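You operate a simulated robot arm through the tools that you are given. There is no shell and no other tool.

Carry out the task below with a simulated robot arm. There is one attempt and no reset: what you move stays moved.

JOB
Unload the pull rig and put the purple tee in the tee cradle.
Fine: wind the load right off before you open the rig guard. Shut the guard again and press the rig button so that the load dial shows 0 KN. The rig guard stays shut under load and the needle under 25 KN; pinch, knock and drop nothing. Where these are worked on the way, their far stop is far enough and under half their travel is too little: rig guard.

The check looks at the end state, three seconds after you hand in, the way a careful person would. Anything else that was tipped, shoved, dropped, spilled or broken makes it a failure.

ROBOT AND FRAMES
A 7-joint arm with a fingered hand, fixed in place. Base frame: the origin is on the floor under the middle of its stand, x ahead of it, y to its left, z up. Units: m, degrees, N and s.
With the tool pointing down near the work surface it reaches from about 0.32 to 0.72 m from the base axis. Its first joint turns from -166.0 to 166.0 degrees. Payload 4 kg.
The tool frame sits at the grasp point between the pads (the TCP): z along the fingers, y along the line on which they close. The tips reach 0.026 m beyond it. The gripper opens to 0.148 m; its body begins 0.073 m behind the TCP. The gripper is a hand of 3 fingers: y runs from the thumb to the fingers, the wrist lies at [0, 0, -0.239] in the tool frame, and closing takes about 1.5 s.
Orientation is told as [roll, pitch, yaw] about the base's x, y, z axes, in that order, counted from this pose: with the fingers straight down and closing along the base's y, the tool's x points along the base's -x, its y along +y and its z along -z.

CONTROLS
- The arm moves only by the tool arm_command. Its argument "rows" is a list of rows, each a list of 7 numbers: the finger opening in m, from 0 to 0.148, then the shift along the base's x, y, z in units of 100 mm (1.0 is 100 mm), then the turn, a rotation vector about the base's x, y, z in units of 60 degrees (1.0 is 60 degrees). In form: [[gripper, dx, dy, dz, wx, wy, wz], ...]. A call has 1 to 20 rows; each row is the pose to reach, as a shift and turn from the pose commanded when the call began. A call with a number of a shift or a turn outside -1 to 1 is refused whole. A row lasts 0.2 s, in which the tool goes at most 0.05 m and 8.6 degrees; a call with a longer step from one row to the next is refused whole, and so is a gripper value outside its range. Where a pose cannot be reached the arm comes as near as it can. A force on the tool above 40 N (or 10 N above the force at the start of the call, whichever is more), or a blocked arm, ends the call early, and 0.2 s more pass. Each finger travels about 0.072 m/s and halts on what it meets, pressing with about 31 N; the grip force reading is that of the motor and also rises with nothing between the fingers. The clock runs only during rows and for 0.2 s after the last one: add rows that repeat a pose to give the fingers time. It gives the time, the measured TCP pose, the force on the tool (base axes), the opening and the grip force at its end, in the units of the frame above (readings bear some noise), with the torque about the TCP (base axes, N m) and any sound that the robot's microphone picked up.
- Cameras (640 x 400 px; columns grow to the right, rows downward): "scene" is fixed at [0.4008, -0.6484, 1.4965]; the picture's right is [0.97, -0.26, 0.00], its down [-0.11, -0.43, -0.89] and it looks along [0.23, 0.86, -0.45] (base axes); focal length 355 px, centre (320, 200). "wrist" rides on the gripper at [0.068, -0.039, -0.09] in the tool frame; the picture's right is [0.50, 0.87, 0.00], its down [-0.66, 0.38, -0.65] and it looks along [-0.57, 0.33, 0.76] (tool axes); focal length 222 px, centre (320, 200). There is no depth. A picture from a camera that has moved, and an enlarged one, comes with that camera's place and axes in the base frame and with its lens.
- grab_frame(camera): a new picture of that camera. No time passes.
- move_column(by): slides the trunk up (or, below 0, down) by that many m; the arm rides with it, the base frame stays. It gives what a move gives, with no picture.
- grasp_type(shape): the hand has 3 fingers and takes this shape, open, in about a second: jaw (thumb against the fingers, like two jaws); tri (thumb and two fingers); tip (a fingertip pinch); poke (one finger out to press); point (the index stretched); flat (the hand flat); cup (the hand cupped); fist (a fist). The gripper value then closes the fingers along that shape, each until it touches; the sizes above hold for jaw. It gives what a move gives, with no picture.
- close_up(camera, box): a new picture of the part [left, top, right, bottom] of that camera's present view, enlarged. No time passes.
- finish_job(): hands the job in; it is judged then, once.

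Places have to be worked out from the pictures, the camera data and where the tool is seen. Open the gripper and draw the arm clear of the work before you hand the job in, unless the task says otherwise.

The tools are called after ">>>" as a command line: name --pt "numbers of a row" for each row, then --argument value for the rest, lists and objects as JSON in quotes. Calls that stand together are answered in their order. arm_command: Moves the arm, as the interface text tells. Its arguments: {"type":"object","properties":{"rows":{"type":"array","items":{"type":"array","items":{"type":"number"}}}},"required":["rows"]} The other tools are called the same way: move_column (by) moves the trunk up or down; grasp_type (shape) gives the hand a shape; grab_frame (camera) takes a picture; close_up (camera, box) takes an enlarged picture of a part of a camera's view; finish_job () hands the job in.

At the start:

```text
clock: 0.0
eef_pos: [0.2972, 0.2621, 1.3189]
orientation: [0.0, 0.0, 0.0]
ft_force: [-0.3, 0.8, 0.5]
wrist_torque: [0.0, 0.0, -0.02]
gripper_width: 0.148
grasp_force: 0.0
shape: jaw
trunk travel left (down, up): [-0.525, 0.065]
```

scene: 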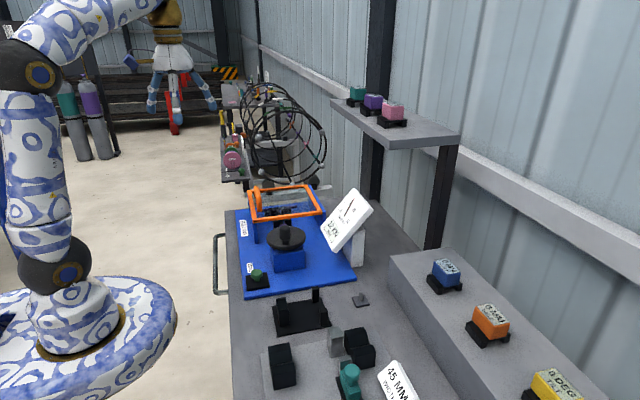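
wrist: 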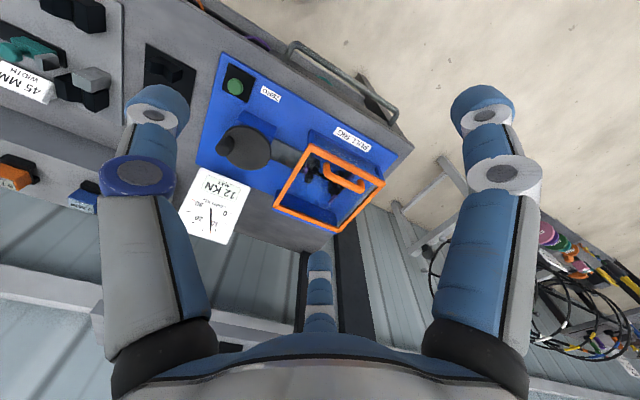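

I start by looking closely at the rig, the dial and the shelf before I move anything.

>>> close_up --camera "scene" --box '[220, 170, 380, 310]'

>>> close_up --camera "scene" --box '[230, 270, 430, 400]'

>>> close_up --camera "scene" --box '[320, 70, 480, 170]'

>>> close_up --camera "wrist" --box '[120, 30, 420, 250]'

>>> close_up --camera "scene" --box '[400, 240, 640, 400]'

```text
2.86 times, centred on (300, 240) of scene
camera zoom: at [0.4008, -0.6484, 1.4965], right [0.97, -0.26, 0.0], down [-0.11, -0.43, -0.89], along [0.23, 0.86, -0.45], focal length 1015 px, centre (377, 86)
```

zoom: 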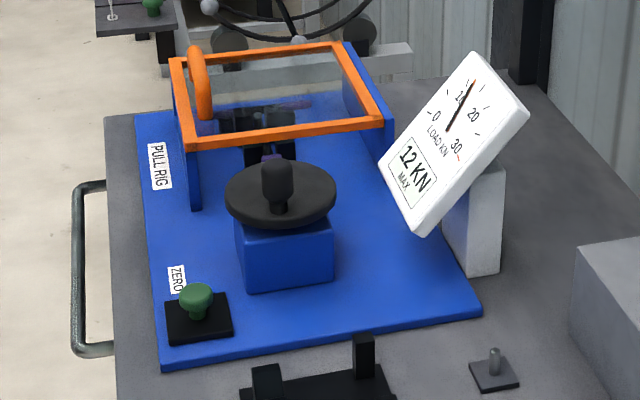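

```text
3.08 times, centred on (330, 335) of scene
camera zoom: at [0.4008, -0.6484, 1.4965], right [0.97, -0.26, 0.0], down [-0.11, -0.43, -0.89], along [0.23, 0.86, -0.45], focal length 1093 px, centre (289, -215)
```

zoom: 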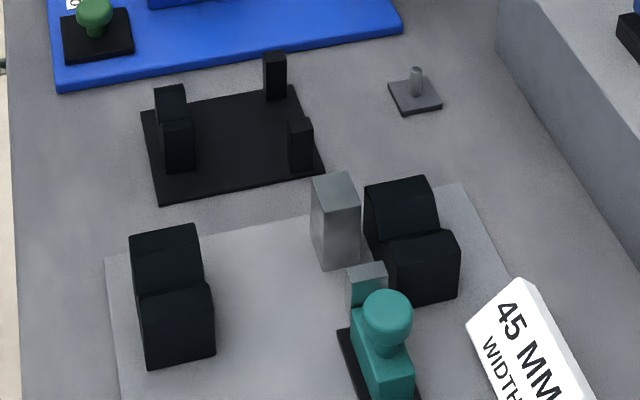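

```text
4.00 times, centred on (400, 120) of scene
camera zoom: at [0.4008, -0.6484, 1.4965], right [0.97, -0.26, 0.0], down [-0.11, -0.43, -0.89], along [0.23, 0.86, -0.45], focal length 1421 px, centre (0, 520)
```

zoom: 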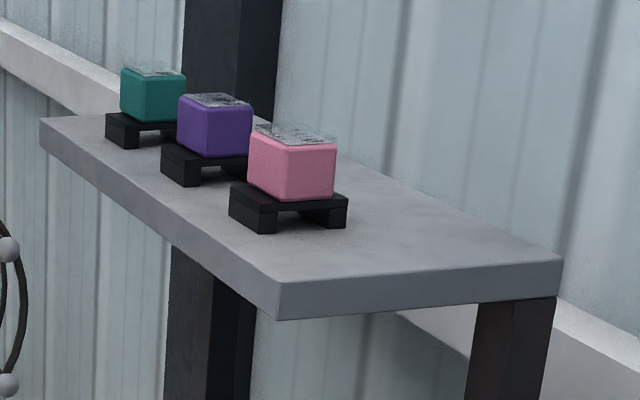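

```text
1.82 times, centred on (270, 140) of wrist
camera zoom: at [0.2288, 0.2228, 1.4099], right [-0.5, 0.87, 0.0], down [0.66, 0.38, 0.65], along [0.57, 0.33, -0.76], focal length 404 px, centre (411, 309)
```

zoom: 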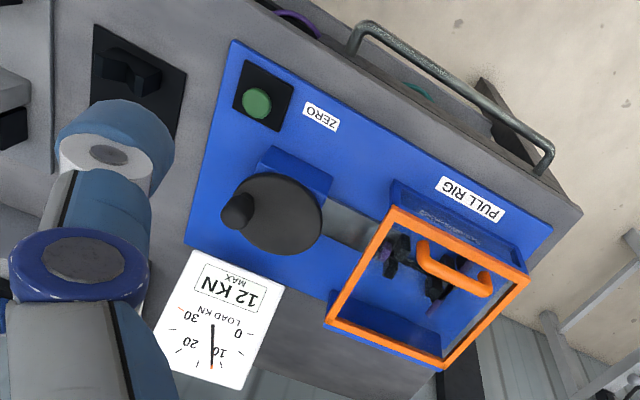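

```text
2.50 times, centred on (520, 320) of scene
camera zoom: at [0.4008, -0.6484, 1.4965], right [0.97, -0.26, 0.0], down [-0.11, -0.43, -0.89], along [0.23, 0.86, -0.45], focal length 888 px, centre (-180, -100)
```

zoom: 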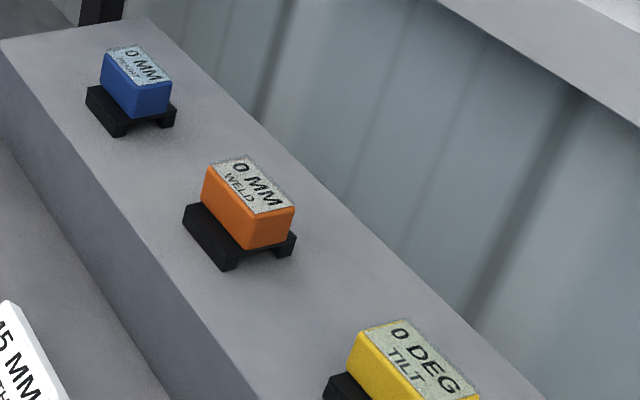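

Rough triangulation puts the table near z≈0.87, the zero button near (0.43, 0.13), the handwheel near (0.526, 0.20, 0.945), its knob on the -y side, and the guard lid between x .445–.663 and y .32–.54 at z≈.945. I move the hand to get a better wrist view of the rig.

>>> arm_command --pt "0.148 0.1 -0.25 0 0 0 0" --pt "0.148 0.2 -0.5 -0.1 0 0 0" --pt "0.148 0.3 -0.75 -0.2 0 0 0" --pt "0.148 0.4 -1.0 -0.3 0 0 0" --pt "0.148 0.4 -1.0 -0.3 0 0 0"

>>> grab_frame --camera "wrist"

```text
clock: 1.2
eef_pos: [0.3385, 0.1612, 1.2883]
orientation: [0.0, 0.0, 0.0]
ft_force: [0.0, -0.1, -0.2]
wrist_torque: [-0.02, 0.0, 0.0]
gripper_width: 0.1477
grasp_force: 0.1
shape: jaw
trunk travel left (down, up): [-0.525, 0.065]
```

```text
taken
camera wrist: at [0.2707, 0.1217, 1.38], right [-0.5, 0.87, 0.0], down [0.66, 0.38, 0.65], along [0.57, 0.33, -0.76], focal length 222 px, centre (320, 200)
```

wrist: 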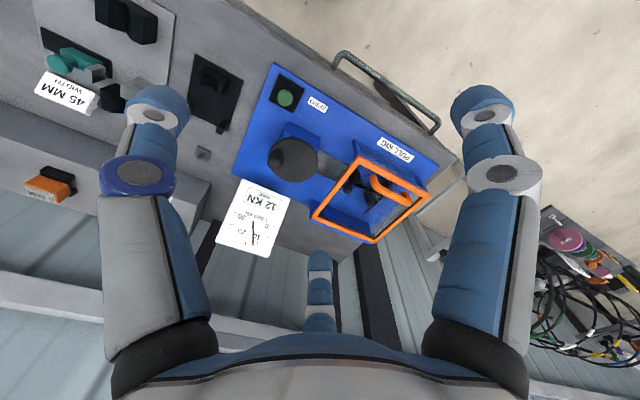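

The view between the fingers is good; I zoom in on the rig and cradle from here.

>>> close_up --camera "wrist" --box '[220, 50, 460, 270]'

>>> close_up --camera "wrist" --box '[20, 0, 280, 150]'

```text
1.82 times, centred on (340, 160) of wrist
camera zoom: at [0.2707, 0.1217, 1.38], right [-0.5, 0.87, 0.0], down [0.66, 0.38, 0.65], along [0.57, 0.33, -0.76], focal length 404 px, centre (284, 273)
```

zoom: 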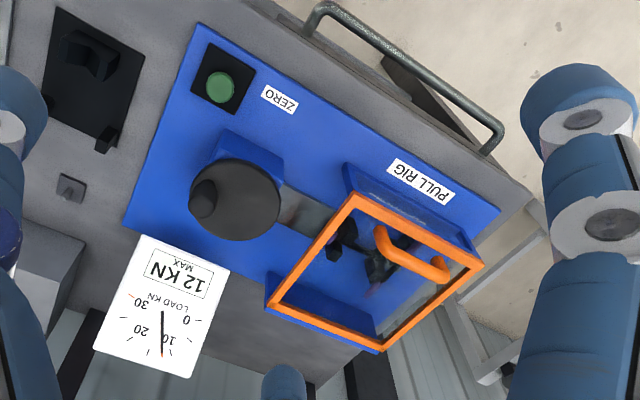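

```text
2.46 times, centred on (150, 75) of wrist
camera zoom: at [0.2707, 0.1217, 1.38], right [-0.5, 0.87, 0.0], down [0.66, 0.38, 0.65], along [0.57, 0.33, -0.76], focal length 547 px, centre (738, 508)
```

zoom: 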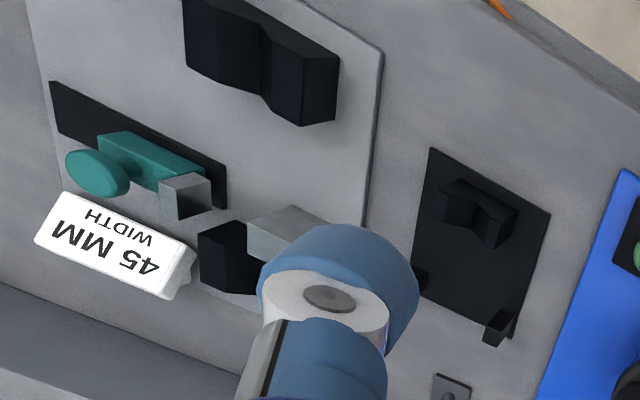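

I zoom tightly into the guard and the knob to understand the tee, the grips and the crank.

>>> close_up --camera "wrist" --box '[300, 140, 440, 250]'

>>> close_up --camera "scene" --box '[240, 175, 330, 235]'

>>> close_up --camera "wrist" --box '[210, 120, 330, 200]'

```text
3.64 times, centred on (370, 195) of wrist
camera zoom: at [0.2707, 0.1217, 1.38], right [-0.5, 0.87, 0.0], down [0.66, 0.38, 0.65], along [0.57, 0.33, -0.76], focal length 808 px, centre (138, 218)
```

zoom: 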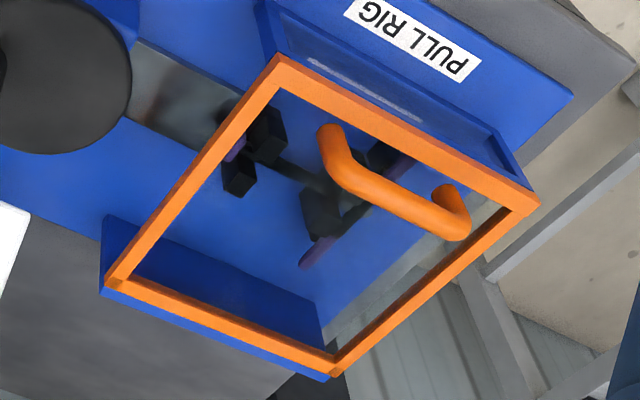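

```text
6.67 times, centred on (285, 205) of scene
camera zoom: at [0.4008, -0.6484, 1.4965], right [0.97, -0.26, 0.0], down [-0.11, -0.43, -0.89], along [0.23, 0.86, -0.45], focal length 2369 px, centre (553, 167)
```

zoom: 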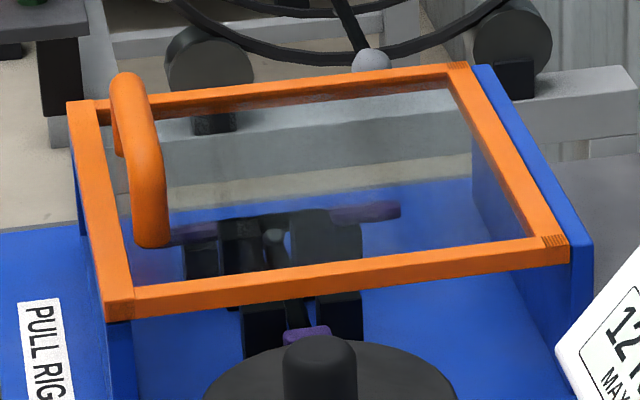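

```text
5.00 times, centred on (270, 160) of wrist
camera zoom: at [0.2707, 0.1217, 1.38], right [-0.5, 0.87, 0.0], down [0.66, 0.38, 0.65], along [0.57, 0.33, -0.76], focal length 1111 px, centre (570, 400)
```

zoom: 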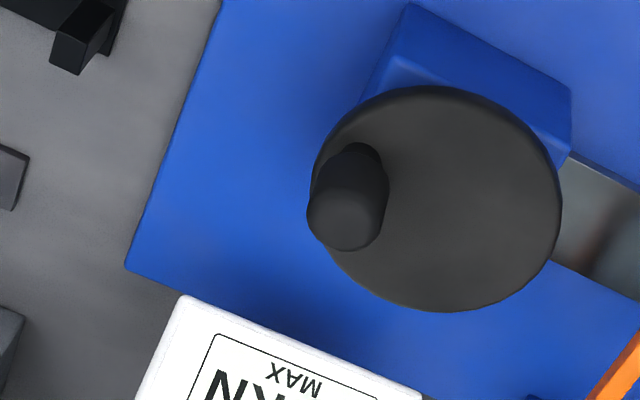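

The crank is a horizontal handwheel with an upright knob. The guard lid hinges along its right (+x) edge, and its handle is on the left. I move above the knob, staying high.

>>> arm_command --pt "0.148 0.25 0 0 0 0 0" --pt "0.148 0.5 0 0 0 0 0" --pt "0.148 0.75 0 0 0 0 0" --pt "0.148 1.0 0 0 0 0 0" --pt "0.148 1.0 0 0 0 0 0"

>>> arm_command --pt "0.148 0.25 0 0 0 0 0" --pt "0.148 0.5 0 0 0 0 0" --pt "0.148 0.75 0 0 0 0 0" --pt "0.148 0.75 0 0 0 0 0"

>>> move_column --by -0.12

>>> grab_frame --camera "wrist"

>>> grab_frame --camera "scene"

```text
clock: 2.4
eef_pos: [0.4365, 0.164, 1.2881]
orientation: [-0.1, 0.0, 0.0]
ft_force: [0.0, -0.3, 0.4]
wrist_torque: [-0.04, 0.0, 0.0]
gripper_width: 0.1479
grasp_force: 0.1
shape: jaw
trunk travel left (down, up): [-0.525, 0.065]
```

```text
clock: 3.4
eef_pos: [0.5119, 0.1636, 1.2891]
orientation: [0.1, 0.0, 0.1]
ft_force: [0.2, 0.5, 0.2]
wrist_torque: [-0.01, 0.03, -0.01]
gripper_width: 0.1482
grasp_force: 0.1
shape: jaw
trunk travel left (down, up): [-0.525, 0.065]
```

```text
clock: 4.9
eef_pos: [0.5125, 0.163, 1.1692]
orientation: [0.0, 0.0, 0.0]
ft_force: [-0.4, 0.7, 0.1]
wrist_torque: [0.01, 0.0, -0.01]
gripper_width: 0.1477
grasp_force: 0.1
shape: jaw
trunk travel left (down, up): [-0.405, 0.185]
```

```text
taken
camera wrist: at [0.4434, 0.1243, 1.2605], right [-0.5, 0.87, 0.0], down [0.66, 0.38, 0.65], along [0.57, 0.33, -0.76], focal length 222 px, centre (320, 200)
```

wrist: 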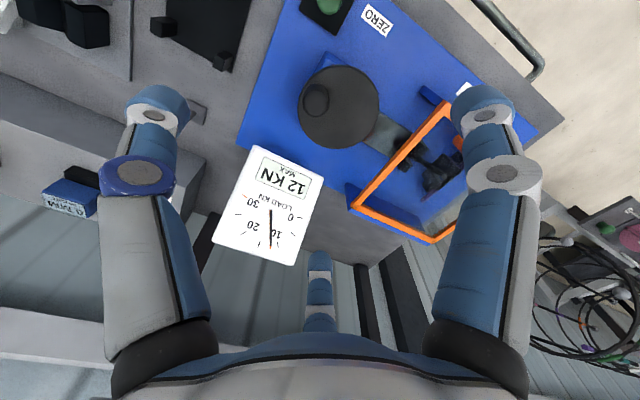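

```text
taken
```

scene: 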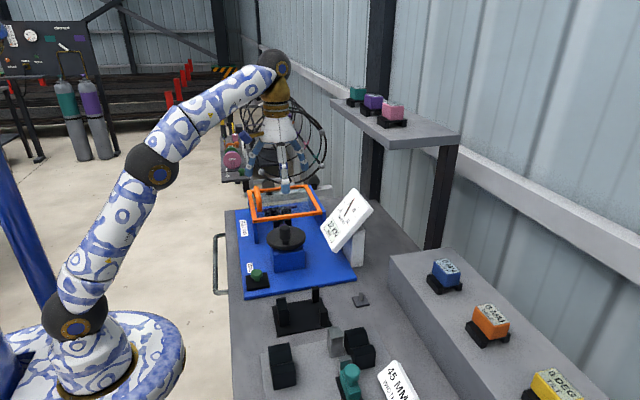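

I zoom into the hand in the scene view to check the camera calibration against the known TCP.

>>> close_up --camera "scene" --box '[220, 90, 350, 200]'

>>> close_up --camera "wrist" --box '[210, 40, 450, 270]'

```text
3.64 times, centred on (285, 145) of scene
camera zoom: at [0.4008, -0.6484, 1.4965], right [0.97, -0.26, 0.0], down [-0.11, -0.43, -0.89], along [0.23, 0.86, -0.45], focal length 1292 px, centre (447, 400)
```

zoom: 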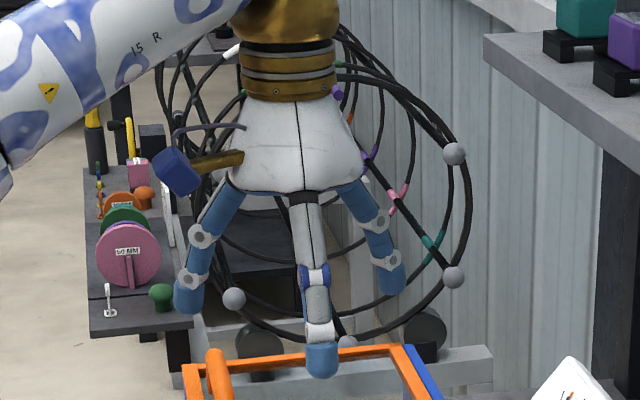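

```text
1.74 times, centred on (330, 155) of wrist
camera zoom: at [0.4434, 0.1243, 1.2605], right [-0.5, 0.87, 0.0], down [0.66, 0.38, 0.65], along [0.57, 0.33, -0.76], focal length 386 px, centre (303, 278)
```

zoom: 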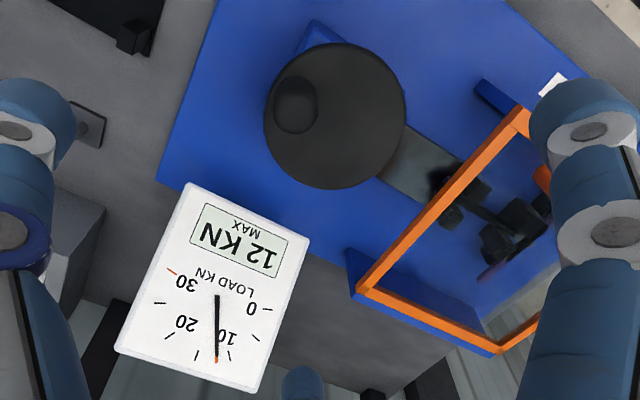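

The scene camera agrees with the TCP to within a few mm. The knob is near (.515, .159) with its top at z≈1.0. I lower the hand with the column to about z=1.06 and look again.

>>> move_column --by -0.11

>>> close_up --camera "scene" --box '[230, 150, 370, 270]'

>>> grab_frame --camera "wrist"

```text
clock: 6.3
eef_pos: [0.5122, 0.1631, 1.0591]
orientation: [0.0, 0.1, 0.1]
ft_force: [-0.5, 0.0, -0.2]
wrist_torque: [-0.01, -0.01, -0.01]
gripper_width: 0.148
grasp_force: 0.0
shape: jaw
trunk travel left (down, up): [-0.295, 0.295]
```

```text
3.33 times, centred on (300, 210) of scene
camera zoom: at [0.4008, -0.6484, 1.4965], right [0.97, -0.26, 0.0], down [-0.11, -0.43, -0.89], along [0.23, 0.86, -0.45], focal length 1184 px, centre (387, 167)
```

zoom: 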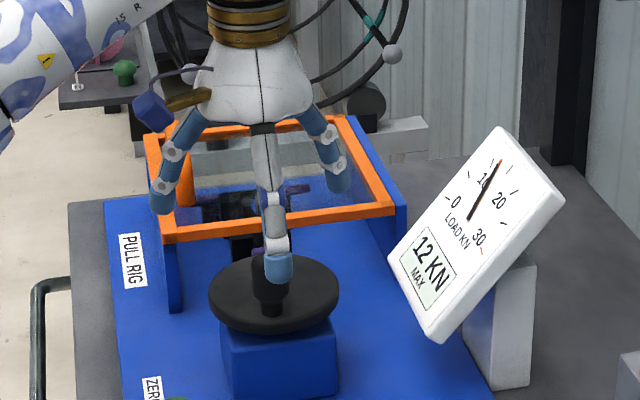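

```text
taken
camera wrist: at [0.4434, 0.1243, 1.1505], right [-0.5, 0.87, 0.0], down [0.66, 0.38, 0.65], along [0.57, 0.33, -0.76], focal length 222 px, centre (320, 200)
```

wrist: 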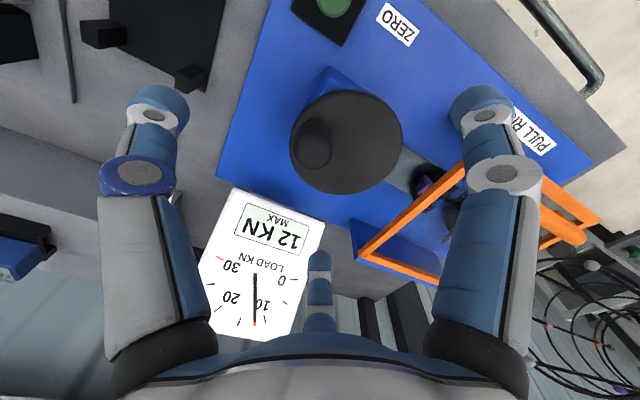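

The tool is nearly centred over the knob. I shift 4 mm toward -y and lower to z≈0.995 with the hand open.

>>> arm_command --pt "0.148 0.02 -0.04 0 0 0 0" --pt "0.148 0.02 -0.04 -0.2 0 0 0" --pt "0.148 0.02 -0.04 -0.4 0 0 0" --pt "0.148 0.02 -0.04 -0.6 0 0 0" --pt "0.148 0.02 -0.04 -0.62 0 0 0" --pt "0.148 0.02 -0.04 -0.62 0 0 0"

>>> close_up --camera "scene" --box '[230, 170, 350, 270]'

>>> grab_frame --camera "wrist"

```text
clock: 7.7
eef_pos: [0.5127, 0.1586, 0.9968]
orientation: [0.0, 0.1, 0.0]
ft_force: [0.3, -0.2, -0.3]
wrist_torque: [0.0, -0.03, -0.02]
gripper_width: 0.1478
grasp_force: 0.1
shape: jaw
trunk travel left (down, up): [-0.295, 0.295]
```

```text
4.00 times, centred on (290, 220) of scene
camera zoom: at [0.4008, -0.6484, 1.4965], right [0.97, -0.26, 0.0], down [-0.11, -0.43, -0.89], along [0.23, 0.86, -0.45], focal length 1421 px, centre (440, 120)
```

zoom: 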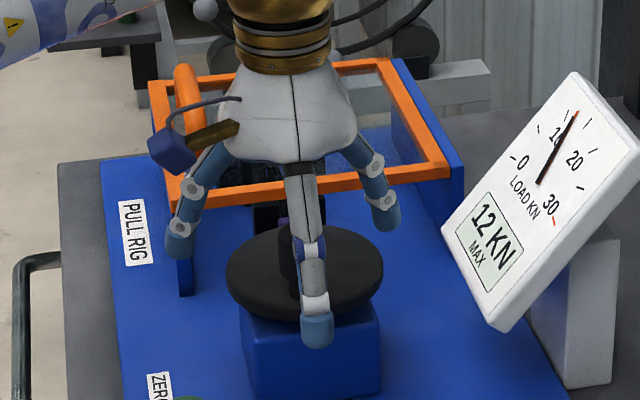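

```text
taken
camera wrist: at [0.4445, 0.1202, 1.0885], right [-0.5, 0.87, 0.0], down [0.66, 0.38, 0.65], along [0.57, 0.33, -0.76], focal length 222 px, centre (320, 200)
```

wrist: 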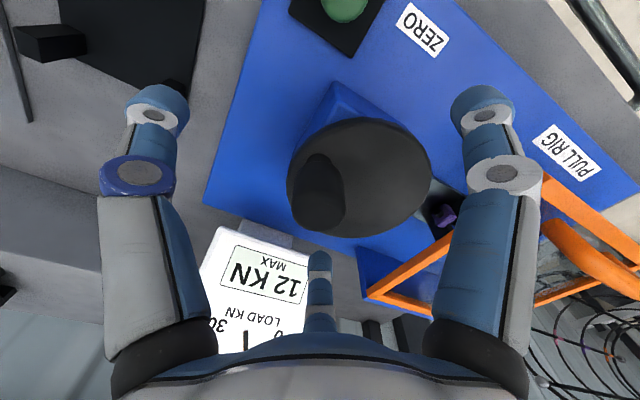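

The knob is centred on the TCP in both views. I close the fingers on it.

>>> arm_command --pt "0.12 0 0 0 0 0 0" --pt "0.09 0 0 0 0 0 0" --pt "0.06 0 0 0 0 0 0" --pt "0.04 0 0 0 0 0 0" --pt "0.02 0 0 0 0 0 0" --pt "0.02 0 0 0 0 0 0" --pt "0.02 0 0 0 0 0 0" --pt "0.02 0 0 0 0 0 0"

>>> close_up --camera "scene" --box '[230, 170, 350, 270]'

>>> grab_frame --camera "wrist"

```text
clock: 9.5
eef_pos: [0.5139, 0.1594, 0.9974]
orientation: [0.0, 0.1, 0.0]
ft_force: [0.0, 0.9, -4.0]
wrist_torque: [0.03, -0.02, -0.03]
gripper_width: 0.0227
grasp_force: 31.1
shape: jaw
trunk travel left (down, up): [-0.295, 0.295]
```

```text
4.00 times, centred on (290, 220) of scene
camera zoom: at [0.4008, -0.6484, 1.4965], right [0.97, -0.26, 0.0], down [-0.11, -0.43, -0.89], along [0.23, 0.86, -0.45], focal length 1421 px, centre (440, 120)
```

zoom: 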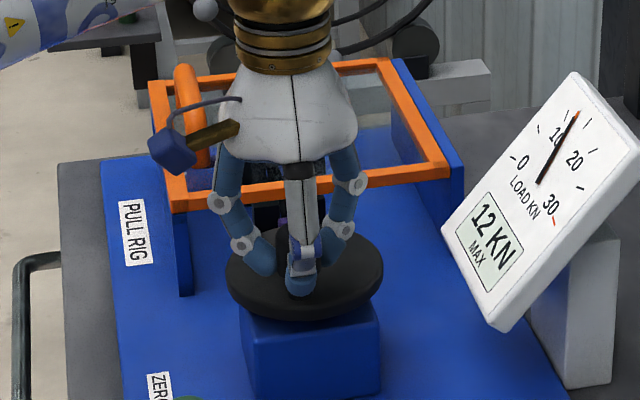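

```text
taken
camera wrist: at [0.4448, 0.1205, 1.0883], right [-0.5, 0.87, 0.0], down [0.66, 0.38, 0.65], along [0.57, 0.33, -0.76], focal length 222 px, centre (320, 200)
```

wrist: 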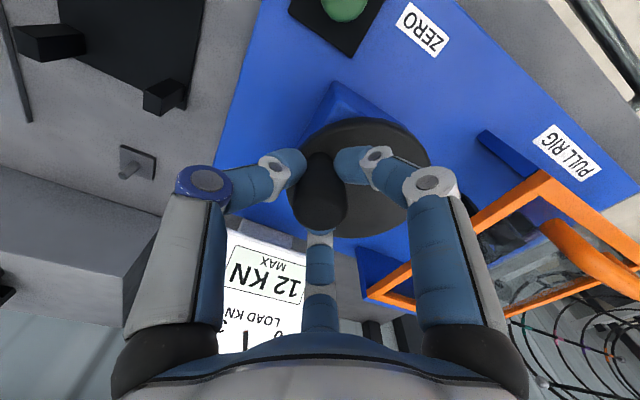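

The knob is held at 23 mm width. I try a small counter-clockwise turn (knob toward +x by 15 mm) and watch the dial.

>>> arm_command --pt "0.02 0.05 -0.005 0 0 0 0" --pt "0.02 0.1 -0.008 0 0 0 0" --pt "0.02 0.15 -0.005 0 0 0 0" --pt "0.02 0.15 -0.005 0 0 0 0"

>>> close_up --camera "scene" --box '[230, 170, 390, 270]'

```text
clock: 10.5
eef_pos: [0.5299, 0.1597, 0.996]
orientation: [-0.1, 0.1, 0.0]
ft_force: [-2.2, 0.1, -7.7]
wrist_torque: [-0.06, 0.12, 0.09]
gripper_width: 0.0217
grasp_force: 30.9
shape: jaw
trunk travel left (down, up): [-0.295, 0.295]
```

```text
4.00 times, centred on (310, 220) of scene
camera zoom: at [0.4008, -0.6484, 1.4965], right [0.97, -0.26, 0.0], down [-0.11, -0.43, -0.89], along [0.23, 0.86, -0.45], focal length 1421 px, centre (360, 120)
```

zoom: 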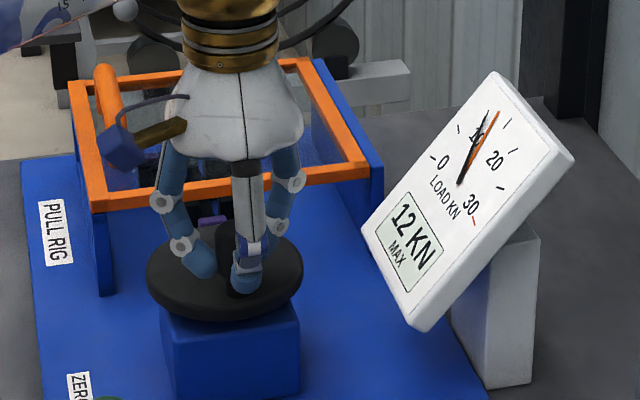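

The black needle dropped while the red peak pointer stayed at 12, so counter-clockwise unloads. I go on along the arc about 50° and check the forces to refine the wheel centre.

>>> arm_command --pt "0.02 0.072 0.018 0 0 0 0" --pt "0.02 0.14 0.049 0 0 0 0" --pt "0.02 0.201 0.091 0 0 0 0" --pt "0.02 0.254 0.143 0 0 0 0" --pt "0.02 0.297 0.204 0 0 0 0" --pt "0.02 0.297 0.204 0 0 0 0"

>>> close_up --camera "scene" --box '[230, 170, 390, 270]'

>>> grab_frame --camera "wrist"

```text
clock: 12.1
eef_pos: [0.562, 0.1732, 0.9952]
orientation: [-0.4, 0.0, -0.3]
ft_force: [13.7, -23.2, -9.5]
wrist_torque: [-0.62, -0.44, 0.49]
gripper_width: 0.0191
grasp_force: 31.3
shape: jaw
trunk travel left (down, up): [-0.295, 0.295]
stopped in row 6: the force on the tool passed its limit at 41 N (the readings are from after the stop); the commanded pose is now the measured one
```

```text
4.00 times, centred on (310, 220) of scene
camera zoom: at [0.4008, -0.6484, 1.4965], right [0.97, -0.26, 0.0], down [-0.11, -0.43, -0.89], along [0.23, 0.86, -0.45], focal length 1421 px, centre (360, 120)
```

zoom: 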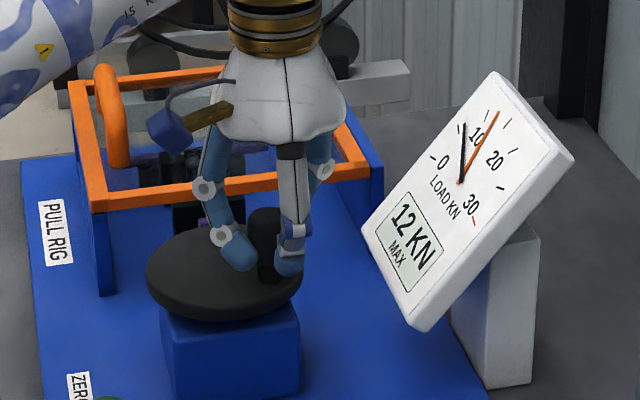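

```text
taken
camera wrist: at [0.4934, 0.1357, 1.0875], right [-0.49, 0.87, -0.01], down [0.66, 0.38, 0.65], along [0.57, 0.32, -0.76], focal length 222 px, centre (320, 200)
```

wrist: 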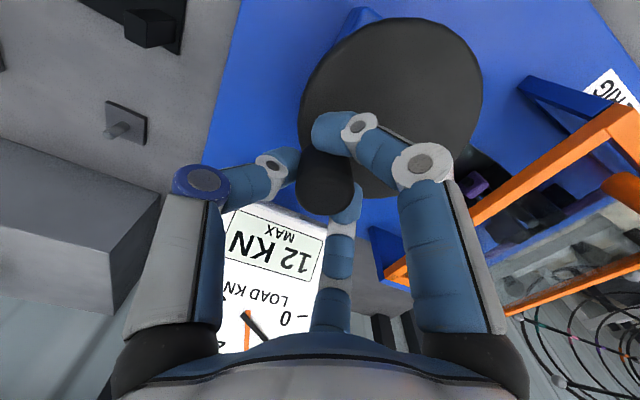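

The needle has dropped a lot. The knob lags about 9 mm behind in the grip, and the force points radially outward. I read the dial closely before I go on.

>>> close_up --camera "scene" --box '[315, 185, 380, 255]'

>>> close_up --camera "wrist" --box '[230, 100, 430, 250]'

>>> close_up --camera "scene" --box '[265, 205, 325, 255]'

```text
5.71 times, centred on (348, 220) of scene
camera zoom: at [0.4008, -0.6484, 1.4965], right [0.97, -0.26, 0.0], down [-0.11, -0.43, -0.89], along [0.23, 0.86, -0.45], focal length 2030 px, centre (163, 86)
```

zoom: 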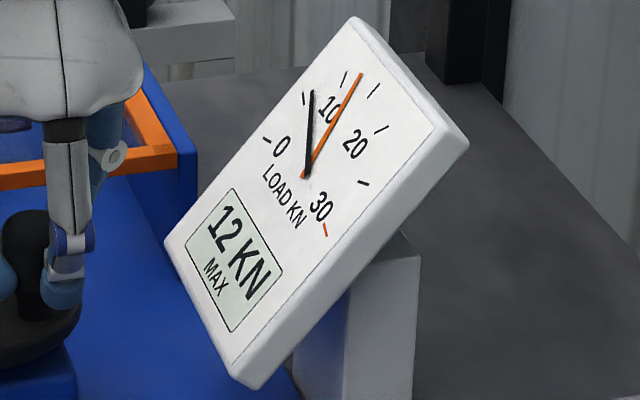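

```text
2.67 times, centred on (330, 175) of wrist
camera zoom: at [0.4934, 0.1357, 1.0875], right [-0.49, 0.87, -0.01], down [0.66, 0.38, 0.65], along [0.57, 0.32, -0.76], focal length 592 px, centre (293, 267)
```

zoom: 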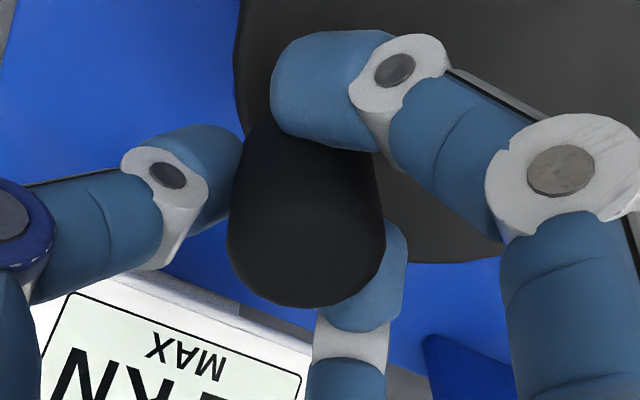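

```text
8.00 times, centred on (295, 230) of scene
camera zoom: at [0.4008, -0.6484, 1.4965], right [0.97, -0.26, 0.0], down [-0.11, -0.43, -0.89], along [0.23, 0.86, -0.45], focal length 2842 px, centre (520, -40)
```

zoom: 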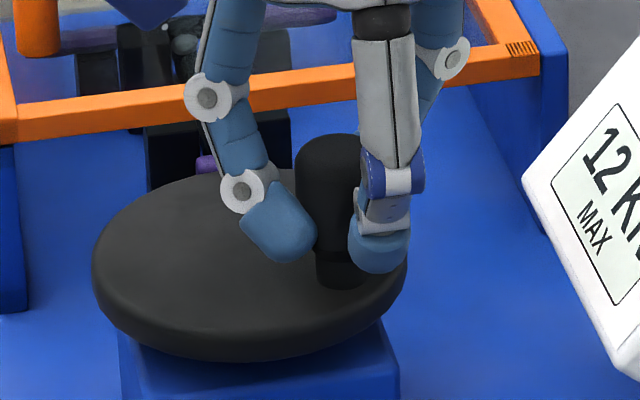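

The needle reads about 6 KN. The knob is now at about -42° around the wheel, and the radius looks closer to 35 mm. I ease outward slightly, then continue on a tighter arc.

>>> arm_command --pt "0.02 0.03 -0.03 0 0 0 0" --pt "0.02 0.05 0.0 0 0 0 0" --pt "0.02 0.073 0.029 0 0 0 0" --pt "0.02 0.09 0.062 0 0 0 0" --pt "0.02 0.103 0.096 0 0 0 0" --pt "0.02 0.103 0.096 0 0 0 0"

>>> close_up --camera "scene" --box '[265, 185, 385, 275]'

>>> close_up --camera "wrist" --box '[230, 100, 430, 250]'

```text
clock: 13.1
eef_pos: [0.5716, 0.1801, 0.9947]
orientation: [-0.7, 0.0, -0.6]
ft_force: [11.6, -20.3, -12.6]
wrist_torque: [-0.57, -0.35, 0.7]
gripper_width: 0.0165
grasp_force: 31.1
shape: jaw
trunk travel left (down, up): [-0.295, 0.295]
stopped in row 5: the force on the tool passed its limit at 41 N (the readings are from after the stop); the commanded pose is now the measured one
```

```text
4.44 times, centred on (325, 230) of scene
camera zoom: at [0.4008, -0.6484, 1.4965], right [0.97, -0.26, 0.0], down [-0.11, -0.43, -0.89], along [0.23, 0.86, -0.45], focal length 1579 px, centre (298, 67)
```

zoom: 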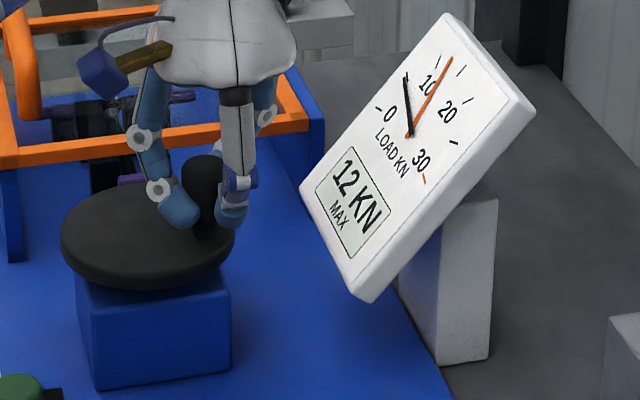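

```text
2.67 times, centred on (330, 175) of wrist
camera zoom: at [0.5033, 0.1418, 1.0867], right [-0.49, 0.87, -0.01], down [0.66, 0.38, 0.65], along [0.57, 0.31, -0.76], focal length 592 px, centre (293, 267)
```

zoom: 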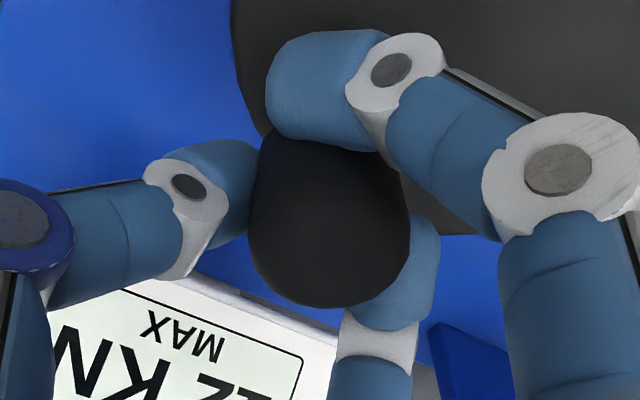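

The needle is down to about 4 KN with the knob near -13°. I relieve the radial push with a small +x shift and keep turning toward +y.

>>> arm_command --pt "0.02 0.04 0.0 0 0 0 0" --pt "0.02 0.05 0.03 0 0 0 0" --pt "0.02 0.055 0.06 0 0 0 0" --pt "0.02 0.055 0.09 0 0 0 0" --pt "0.02 0.055 0.12 0 0 0 0" --pt "0.02 0.05 0.15 0 0 0 0" --pt "0.02 0.045 0.18 0 0 0 0" --pt "0.02 0.035 0.21 0 0 0 0"

>>> close_up --camera "scene" --box '[265, 185, 385, 275]'

>>> close_up --camera "wrist" --box '[230, 100, 430, 250]'

```text
clock: 14.3
eef_pos: [0.5759, 0.1874, 0.9955]
orientation: [-0.8, -0.4, -0.6]
ft_force: [11.3, -23.4, -9.3]
wrist_torque: [-0.6, -0.39, 1.06]
gripper_width: 0.015
grasp_force: 31.1
shape: jaw
trunk travel left (down, up): [-0.295, 0.295]
stopped in row 5: the force on the tool passed its limit at 41 N (the readings are from after the stop); the commanded pose is now the measured one
```

```text
4.44 times, centred on (325, 230) of scene
camera zoom: at [0.4008, -0.6484, 1.4965], right [0.97, -0.26, 0.0], down [-0.11, -0.43, -0.89], along [0.23, 0.86, -0.45], focal length 1579 px, centre (298, 67)
```

zoom: 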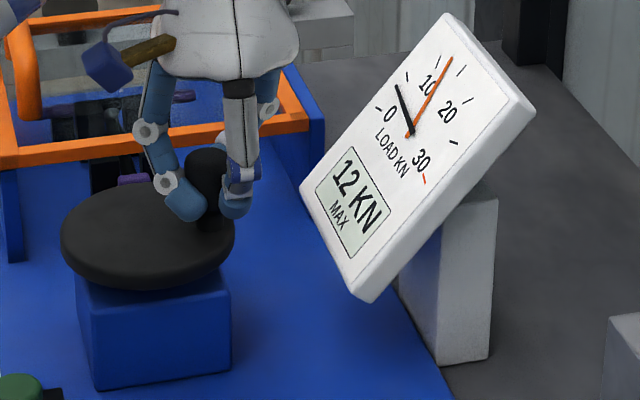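

```text
2.67 times, centred on (330, 175) of wrist
camera zoom: at [0.5073, 0.1509, 1.0861], right [-0.49, 0.87, -0.02], down [0.66, 0.38, 0.65], along [0.57, 0.31, -0.76], focal length 592 px, centre (293, 267)
```

zoom: 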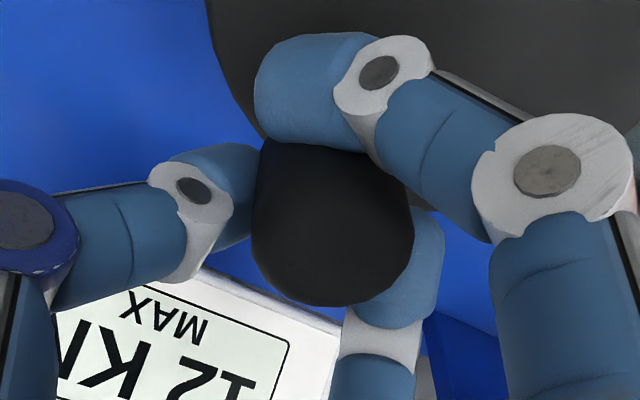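

The needle is near 3 KN, but the twisting torque on the hand keeps building. I let go of the knob to clear the stress and re-centre before gripping again.

>>> arm_command --pt "0.03 0 0 0 0 0 0" --pt "0.05 0 0 0 0 0 0" --pt "0.07 0 0 0 0 0 0" --pt "0.09 0 0 0 0 0 0" --pt "0.09 0 0 0 0 0 0" --pt "0.09 0 0 0 0 0 0"

>>> close_up --camera "scene" --box '[265, 185, 385, 275]'

>>> close_up --camera "wrist" --box '[200, 50, 460, 250]'

```text
clock: 15.7
eef_pos: [0.5735, 0.1931, 0.9947]
orientation: [-0.6, -0.5, -0.2]
ft_force: [1.3, 0.1, -0.7]
wrist_torque: [0.01, 0.03, -0.02]
gripper_width: 0.0894
grasp_force: 0.1
shape: jaw
trunk travel left (down, up): [-0.295, 0.295]
```

```text
4.44 times, centred on (325, 230) of scene
camera zoom: at [0.4008, -0.6484, 1.4965], right [0.97, -0.26, 0.0], down [-0.11, -0.43, -0.89], along [0.23, 0.86, -0.45], focal length 1579 px, centre (298, 67)
```

zoom: 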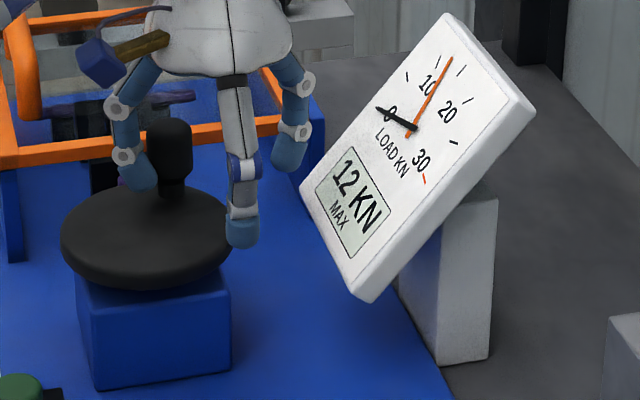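

```text
2.00 times, centred on (330, 150) of wrist
camera zoom: at [0.5044, 0.1551, 1.0871], right [-0.49, 0.87, -0.01], down [0.65, 0.38, 0.65], along [0.57, 0.32, -0.76], focal length 444 px, centre (300, 300)
```

zoom: 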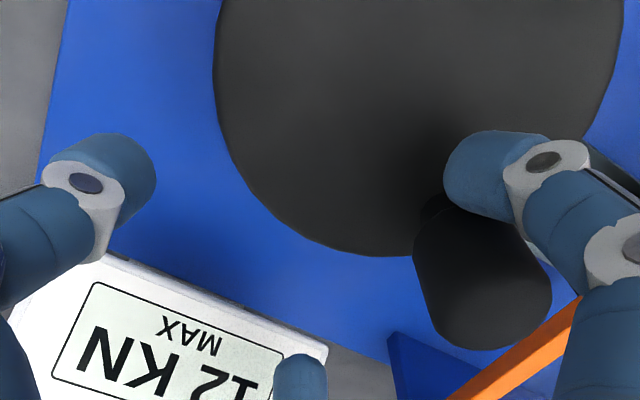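

On release the wheel spun on by itself and the knob is now on its far side. I read the dial closely.

>>> close_up --camera "scene" --box '[325, 185, 380, 235]'

>>> close_up --camera "scene" --box '[265, 200, 325, 260]'

>>> grab_frame --camera "wrist"

```text
8.00 times, centred on (352, 210) of scene
camera zoom: at [0.4008, -0.6484, 1.4965], right [0.97, -0.26, 0.0], down [-0.11, -0.43, -0.89], along [0.23, 0.86, -0.45], focal length 2842 px, centre (60, 120)
```

zoom: 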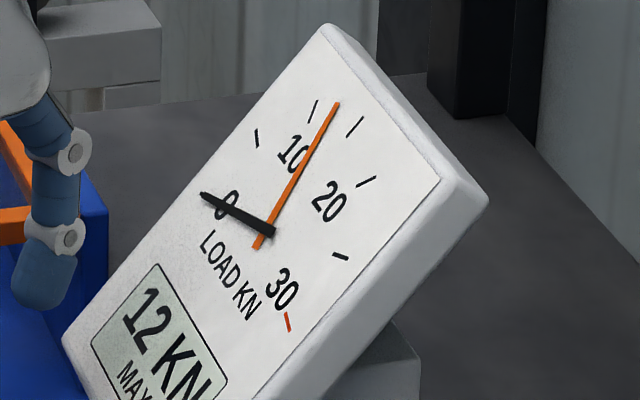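

```text
6.67 times, centred on (295, 230) of scene
camera zoom: at [0.4008, -0.6484, 1.4965], right [0.97, -0.26, 0.0], down [-0.11, -0.43, -0.89], along [0.23, 0.86, -0.45], focal length 2369 px, centre (487, 0)
```

zoom: 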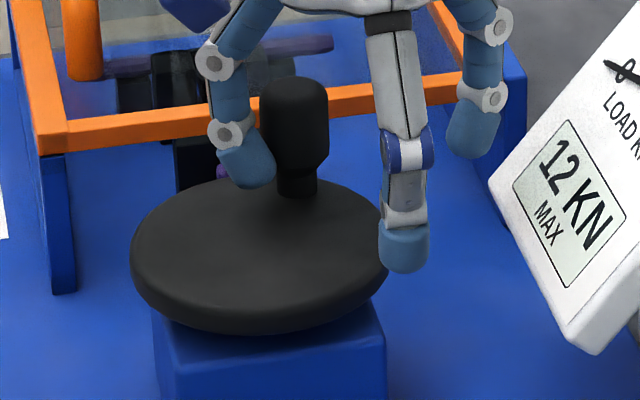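

```text
taken
camera wrist: at [0.5044, 0.1551, 1.0871], right [-0.49, 0.87, -0.01], down [0.65, 0.38, 0.65], along [0.57, 0.32, -0.76], focal length 222 px, centre (320, 200)
```

wrist: 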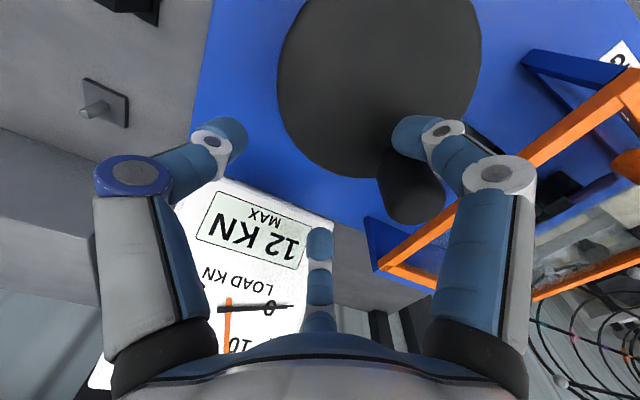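

The needle lies exactly on the 0 tick, and the knob has run about 30° past the unload point, so the load is off. I raise the hand straight up, clear of the knob.

>>> arm_command --pt "0.09 0 0 0.1 0 0 0" --pt "0.09 0 0 0.3 0 0 0" --pt "0.09 0 0 0.6 0 0 0" --pt "0.09 0 0 0.9 0 0 0" --pt "0.09 0 0 1.0 0 0 0" --pt "0.09 0 0 1.0 0 0 0"

>>> grab_frame --camera "scene"

>>> close_up --camera "scene" --box '[230, 180, 380, 280]'

```text
clock: 17.1
eef_pos: [0.5325, 0.1842, 1.043]
orientation: [-0.6, -0.6, -0.4]
ft_force: [0.8, 1.0, 1.1]
wrist_torque: [0.04, -0.01, -0.01]
gripper_width: 0.0897
grasp_force: 0.1
shape: jaw
out of reach, approached as far as the arm can: row 1, 2, 3, 4, 5, 6
trunk travel left (down, up): [-0.295, 0.295]
```

```text
taken
```

scene: 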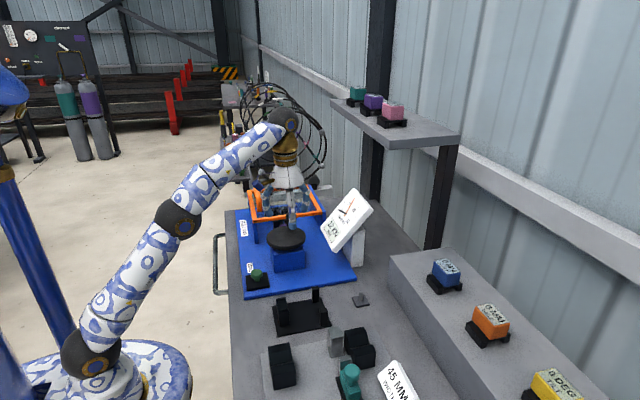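

```text
4.00 times, centred on (305, 230) of scene
camera zoom: at [0.4008, -0.6484, 1.4965], right [0.97, -0.26, 0.0], down [-0.11, -0.43, -0.89], along [0.23, 0.86, -0.45], focal length 1421 px, centre (380, 80)
```

zoom: 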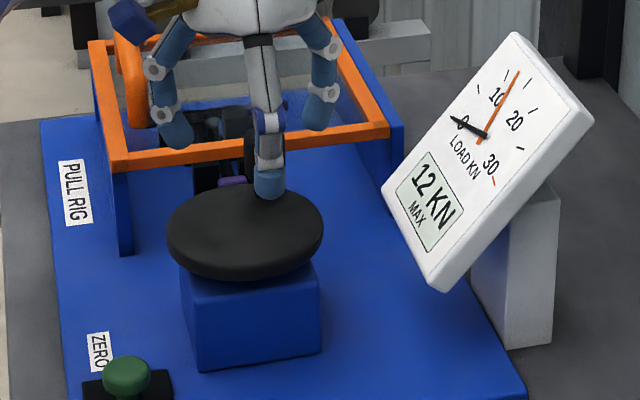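

The arm could not rise at this trunk height and drew inward instead. The needle is still on 0. I use the column for height.

>>> move_column --by 0.15

>>> close_up --camera "scene" --box '[230, 120, 390, 280]'

>>> grab_frame --camera "wrist"

```text
clock: 18.9
eef_pos: [0.5319, 0.1843, 1.1918]
orientation: [-0.6, -0.6, -0.4]
ft_force: [-0.8, -0.3, -0.4]
wrist_torque: [-0.02, 0.04, -0.01]
gripper_width: 0.0894
grasp_force: 0.2
shape: jaw
trunk travel left (down, up): [-0.445, 0.145]
```

```text
2.50 times, centred on (310, 200) of scene
camera zoom: at [0.4008, -0.6484, 1.4965], right [0.97, -0.26, 0.0], down [-0.11, -0.43, -0.89], along [0.23, 0.86, -0.45], focal length 888 px, centre (345, 200)
```

zoom: 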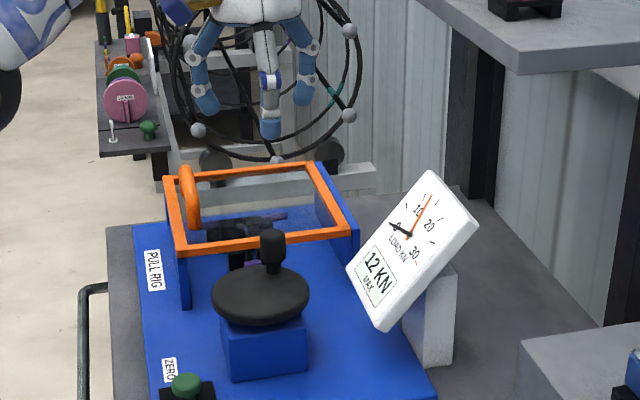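

```text
taken
camera wrist: at [0.4631, 0.1464, 1.2837], right [-0.49, 0.87, -0.01], down [0.65, 0.38, 0.66], along [0.58, 0.32, -0.75], focal length 222 px, centre (320, 200)
```

wrist: 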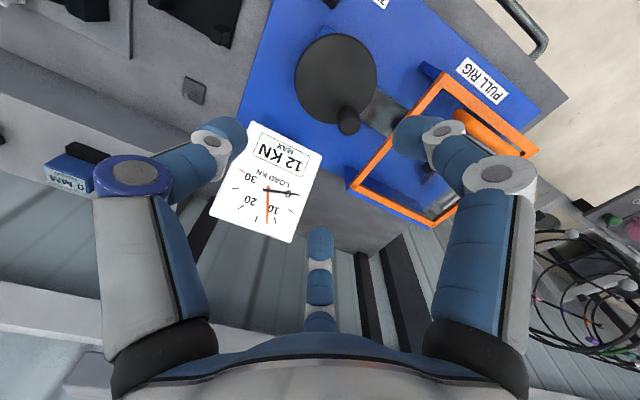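

The load dial stays on 0 with the peak pointer at 12. Next is the guard handle: I raise the column for reach, then resync the commanded pose with a null move.

>>> move_column --by 0.12

>>> arm_command --pt "0.12 0 0 0 0 0 0" --pt "0.12 0 0 0 0 0 0"

>>> close_up --camera "scene" --box '[235, 175, 335, 245]'

```text
clock: 20.4
eef_pos: [0.5331, 0.1837, 1.3128]
orientation: [-0.6, -0.6, -0.4]
ft_force: [-1.3, -0.1, -0.1]
wrist_torque: [0.01, 0.0, -0.02]
gripper_width: 0.0898
grasp_force: 0.1
shape: jaw
trunk travel left (down, up): [-0.565, 0.025]
```

```text
clock: 21.0
eef_pos: [0.5315, 0.1845, 1.3125]
orientation: [-0.6, -0.5, -0.4]
ft_force: [0.4, 0.5, 0.1]
wrist_torque: [0.0, -0.01, 0.02]
gripper_width: 0.1198
grasp_force: 0.2
shape: jaw
trunk travel left (down, up): [-0.565, 0.025]
```

```text
5.71 times, centred on (285, 210) of scene
camera zoom: at [0.4008, -0.6484, 1.4965], right [0.97, -0.26, 0.0], down [-0.11, -0.43, -0.89], along [0.23, 0.86, -0.45], focal length 2030 px, centre (520, 143)
```

zoom: 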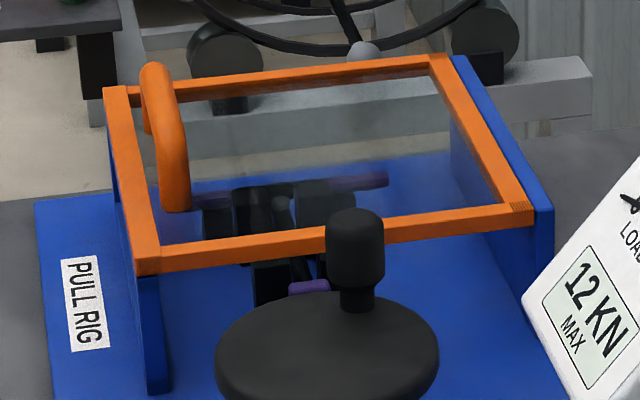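

I turn the hand -60° in yaw while moving toward the handle, staying high above the lid.

>>> arm_command --pt "0.12 -0.05 0.12 -0.06 0 0 -0.125" --pt "0.12 -0.1 0.25 -0.12 0 0 -0.25" --pt "0.12 -0.15 0.37 -0.18 0 0 -0.375" --pt "0.12 -0.2 0.5 -0.25 0 0 -0.5" --pt "0.12 -0.25 0.62 -0.31 0 0 -0.625" --pt "0.12 -0.3 0.75 -0.37 0 0 -0.75" --pt "0.12 -0.33 0.87 -0.43 0 0 -0.875" --pt "0.12 -0.35 1.0 -0.5 0 0 -1.0" --pt "0.12 -0.35 1.0 -0.5 0 0 -1.0"

>>> arm_command --pt "0.12 -0.05 0.2 -0.1 0.01 0.01 -0.11" --pt "0.12 -0.1 0.4 -0.2 0.01 0.01 -0.22" --pt "0.12 -0.18 0.6 -0.3 0.01 0.01 -0.33" --pt "0.12 -0.25 0.8 -0.4 0.01 0.01 -0.44" --pt "0.12 -0.34 1.0 -0.5 0.01 0.01 -0.5" --pt "0.12 -0.34 1.0 -0.5 0.01 0.01 -0.5"

>>> grab_frame --camera "wrist"

>>> grab_frame --camera "scene"

```text
clock: 23.0
eef_pos: [0.4982, 0.2833, 1.2622]
orientation: [-0.6, -0.5, -60.4]
ft_force: [0.8, 0.4, 0.8]
wrist_torque: [-0.02, -0.01, 0.0]
gripper_width: 0.1198
grasp_force: 0.0
shape: jaw
trunk travel left (down, up): [-0.565, 0.025]
```

```text
clock: 24.4
eef_pos: [0.462, 0.3846, 1.2126]
orientation: [-1.0, 0.1, -90.4]
ft_force: [-0.6, 0.0, 0.2]
wrist_torque: [0.01, 0.0, 0.01]
gripper_width: 0.1198
grasp_force: 0.1
shape: jaw
trunk travel left (down, up): [-0.565, 0.025]
```

```text
taken
camera wrist: at [0.4253, 0.4523, 1.305], right [0.87, 0.49, -0.01], down [0.38, -0.66, 0.65], along [0.31, -0.57, -0.76], focal length 222 px, centre (320, 200)
```

wrist: 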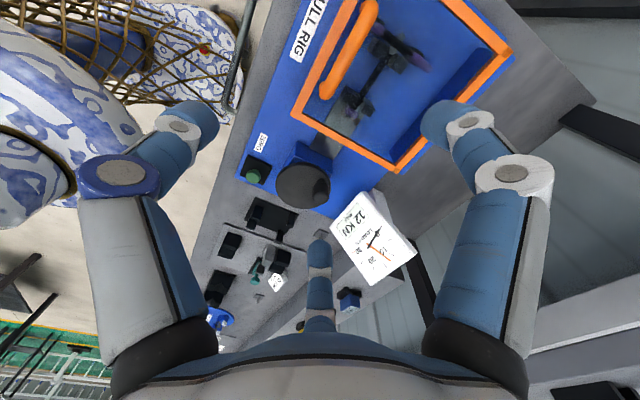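

```text
taken
```

scene: 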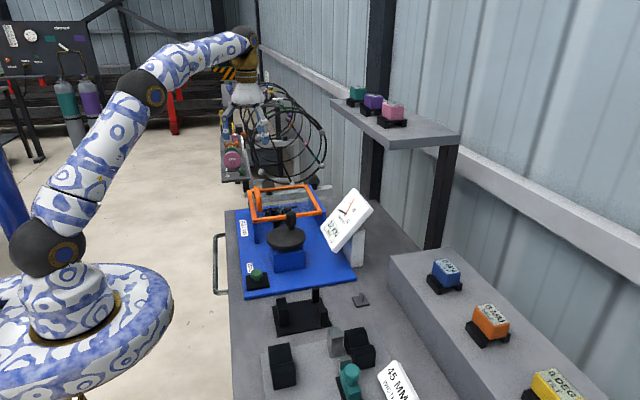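

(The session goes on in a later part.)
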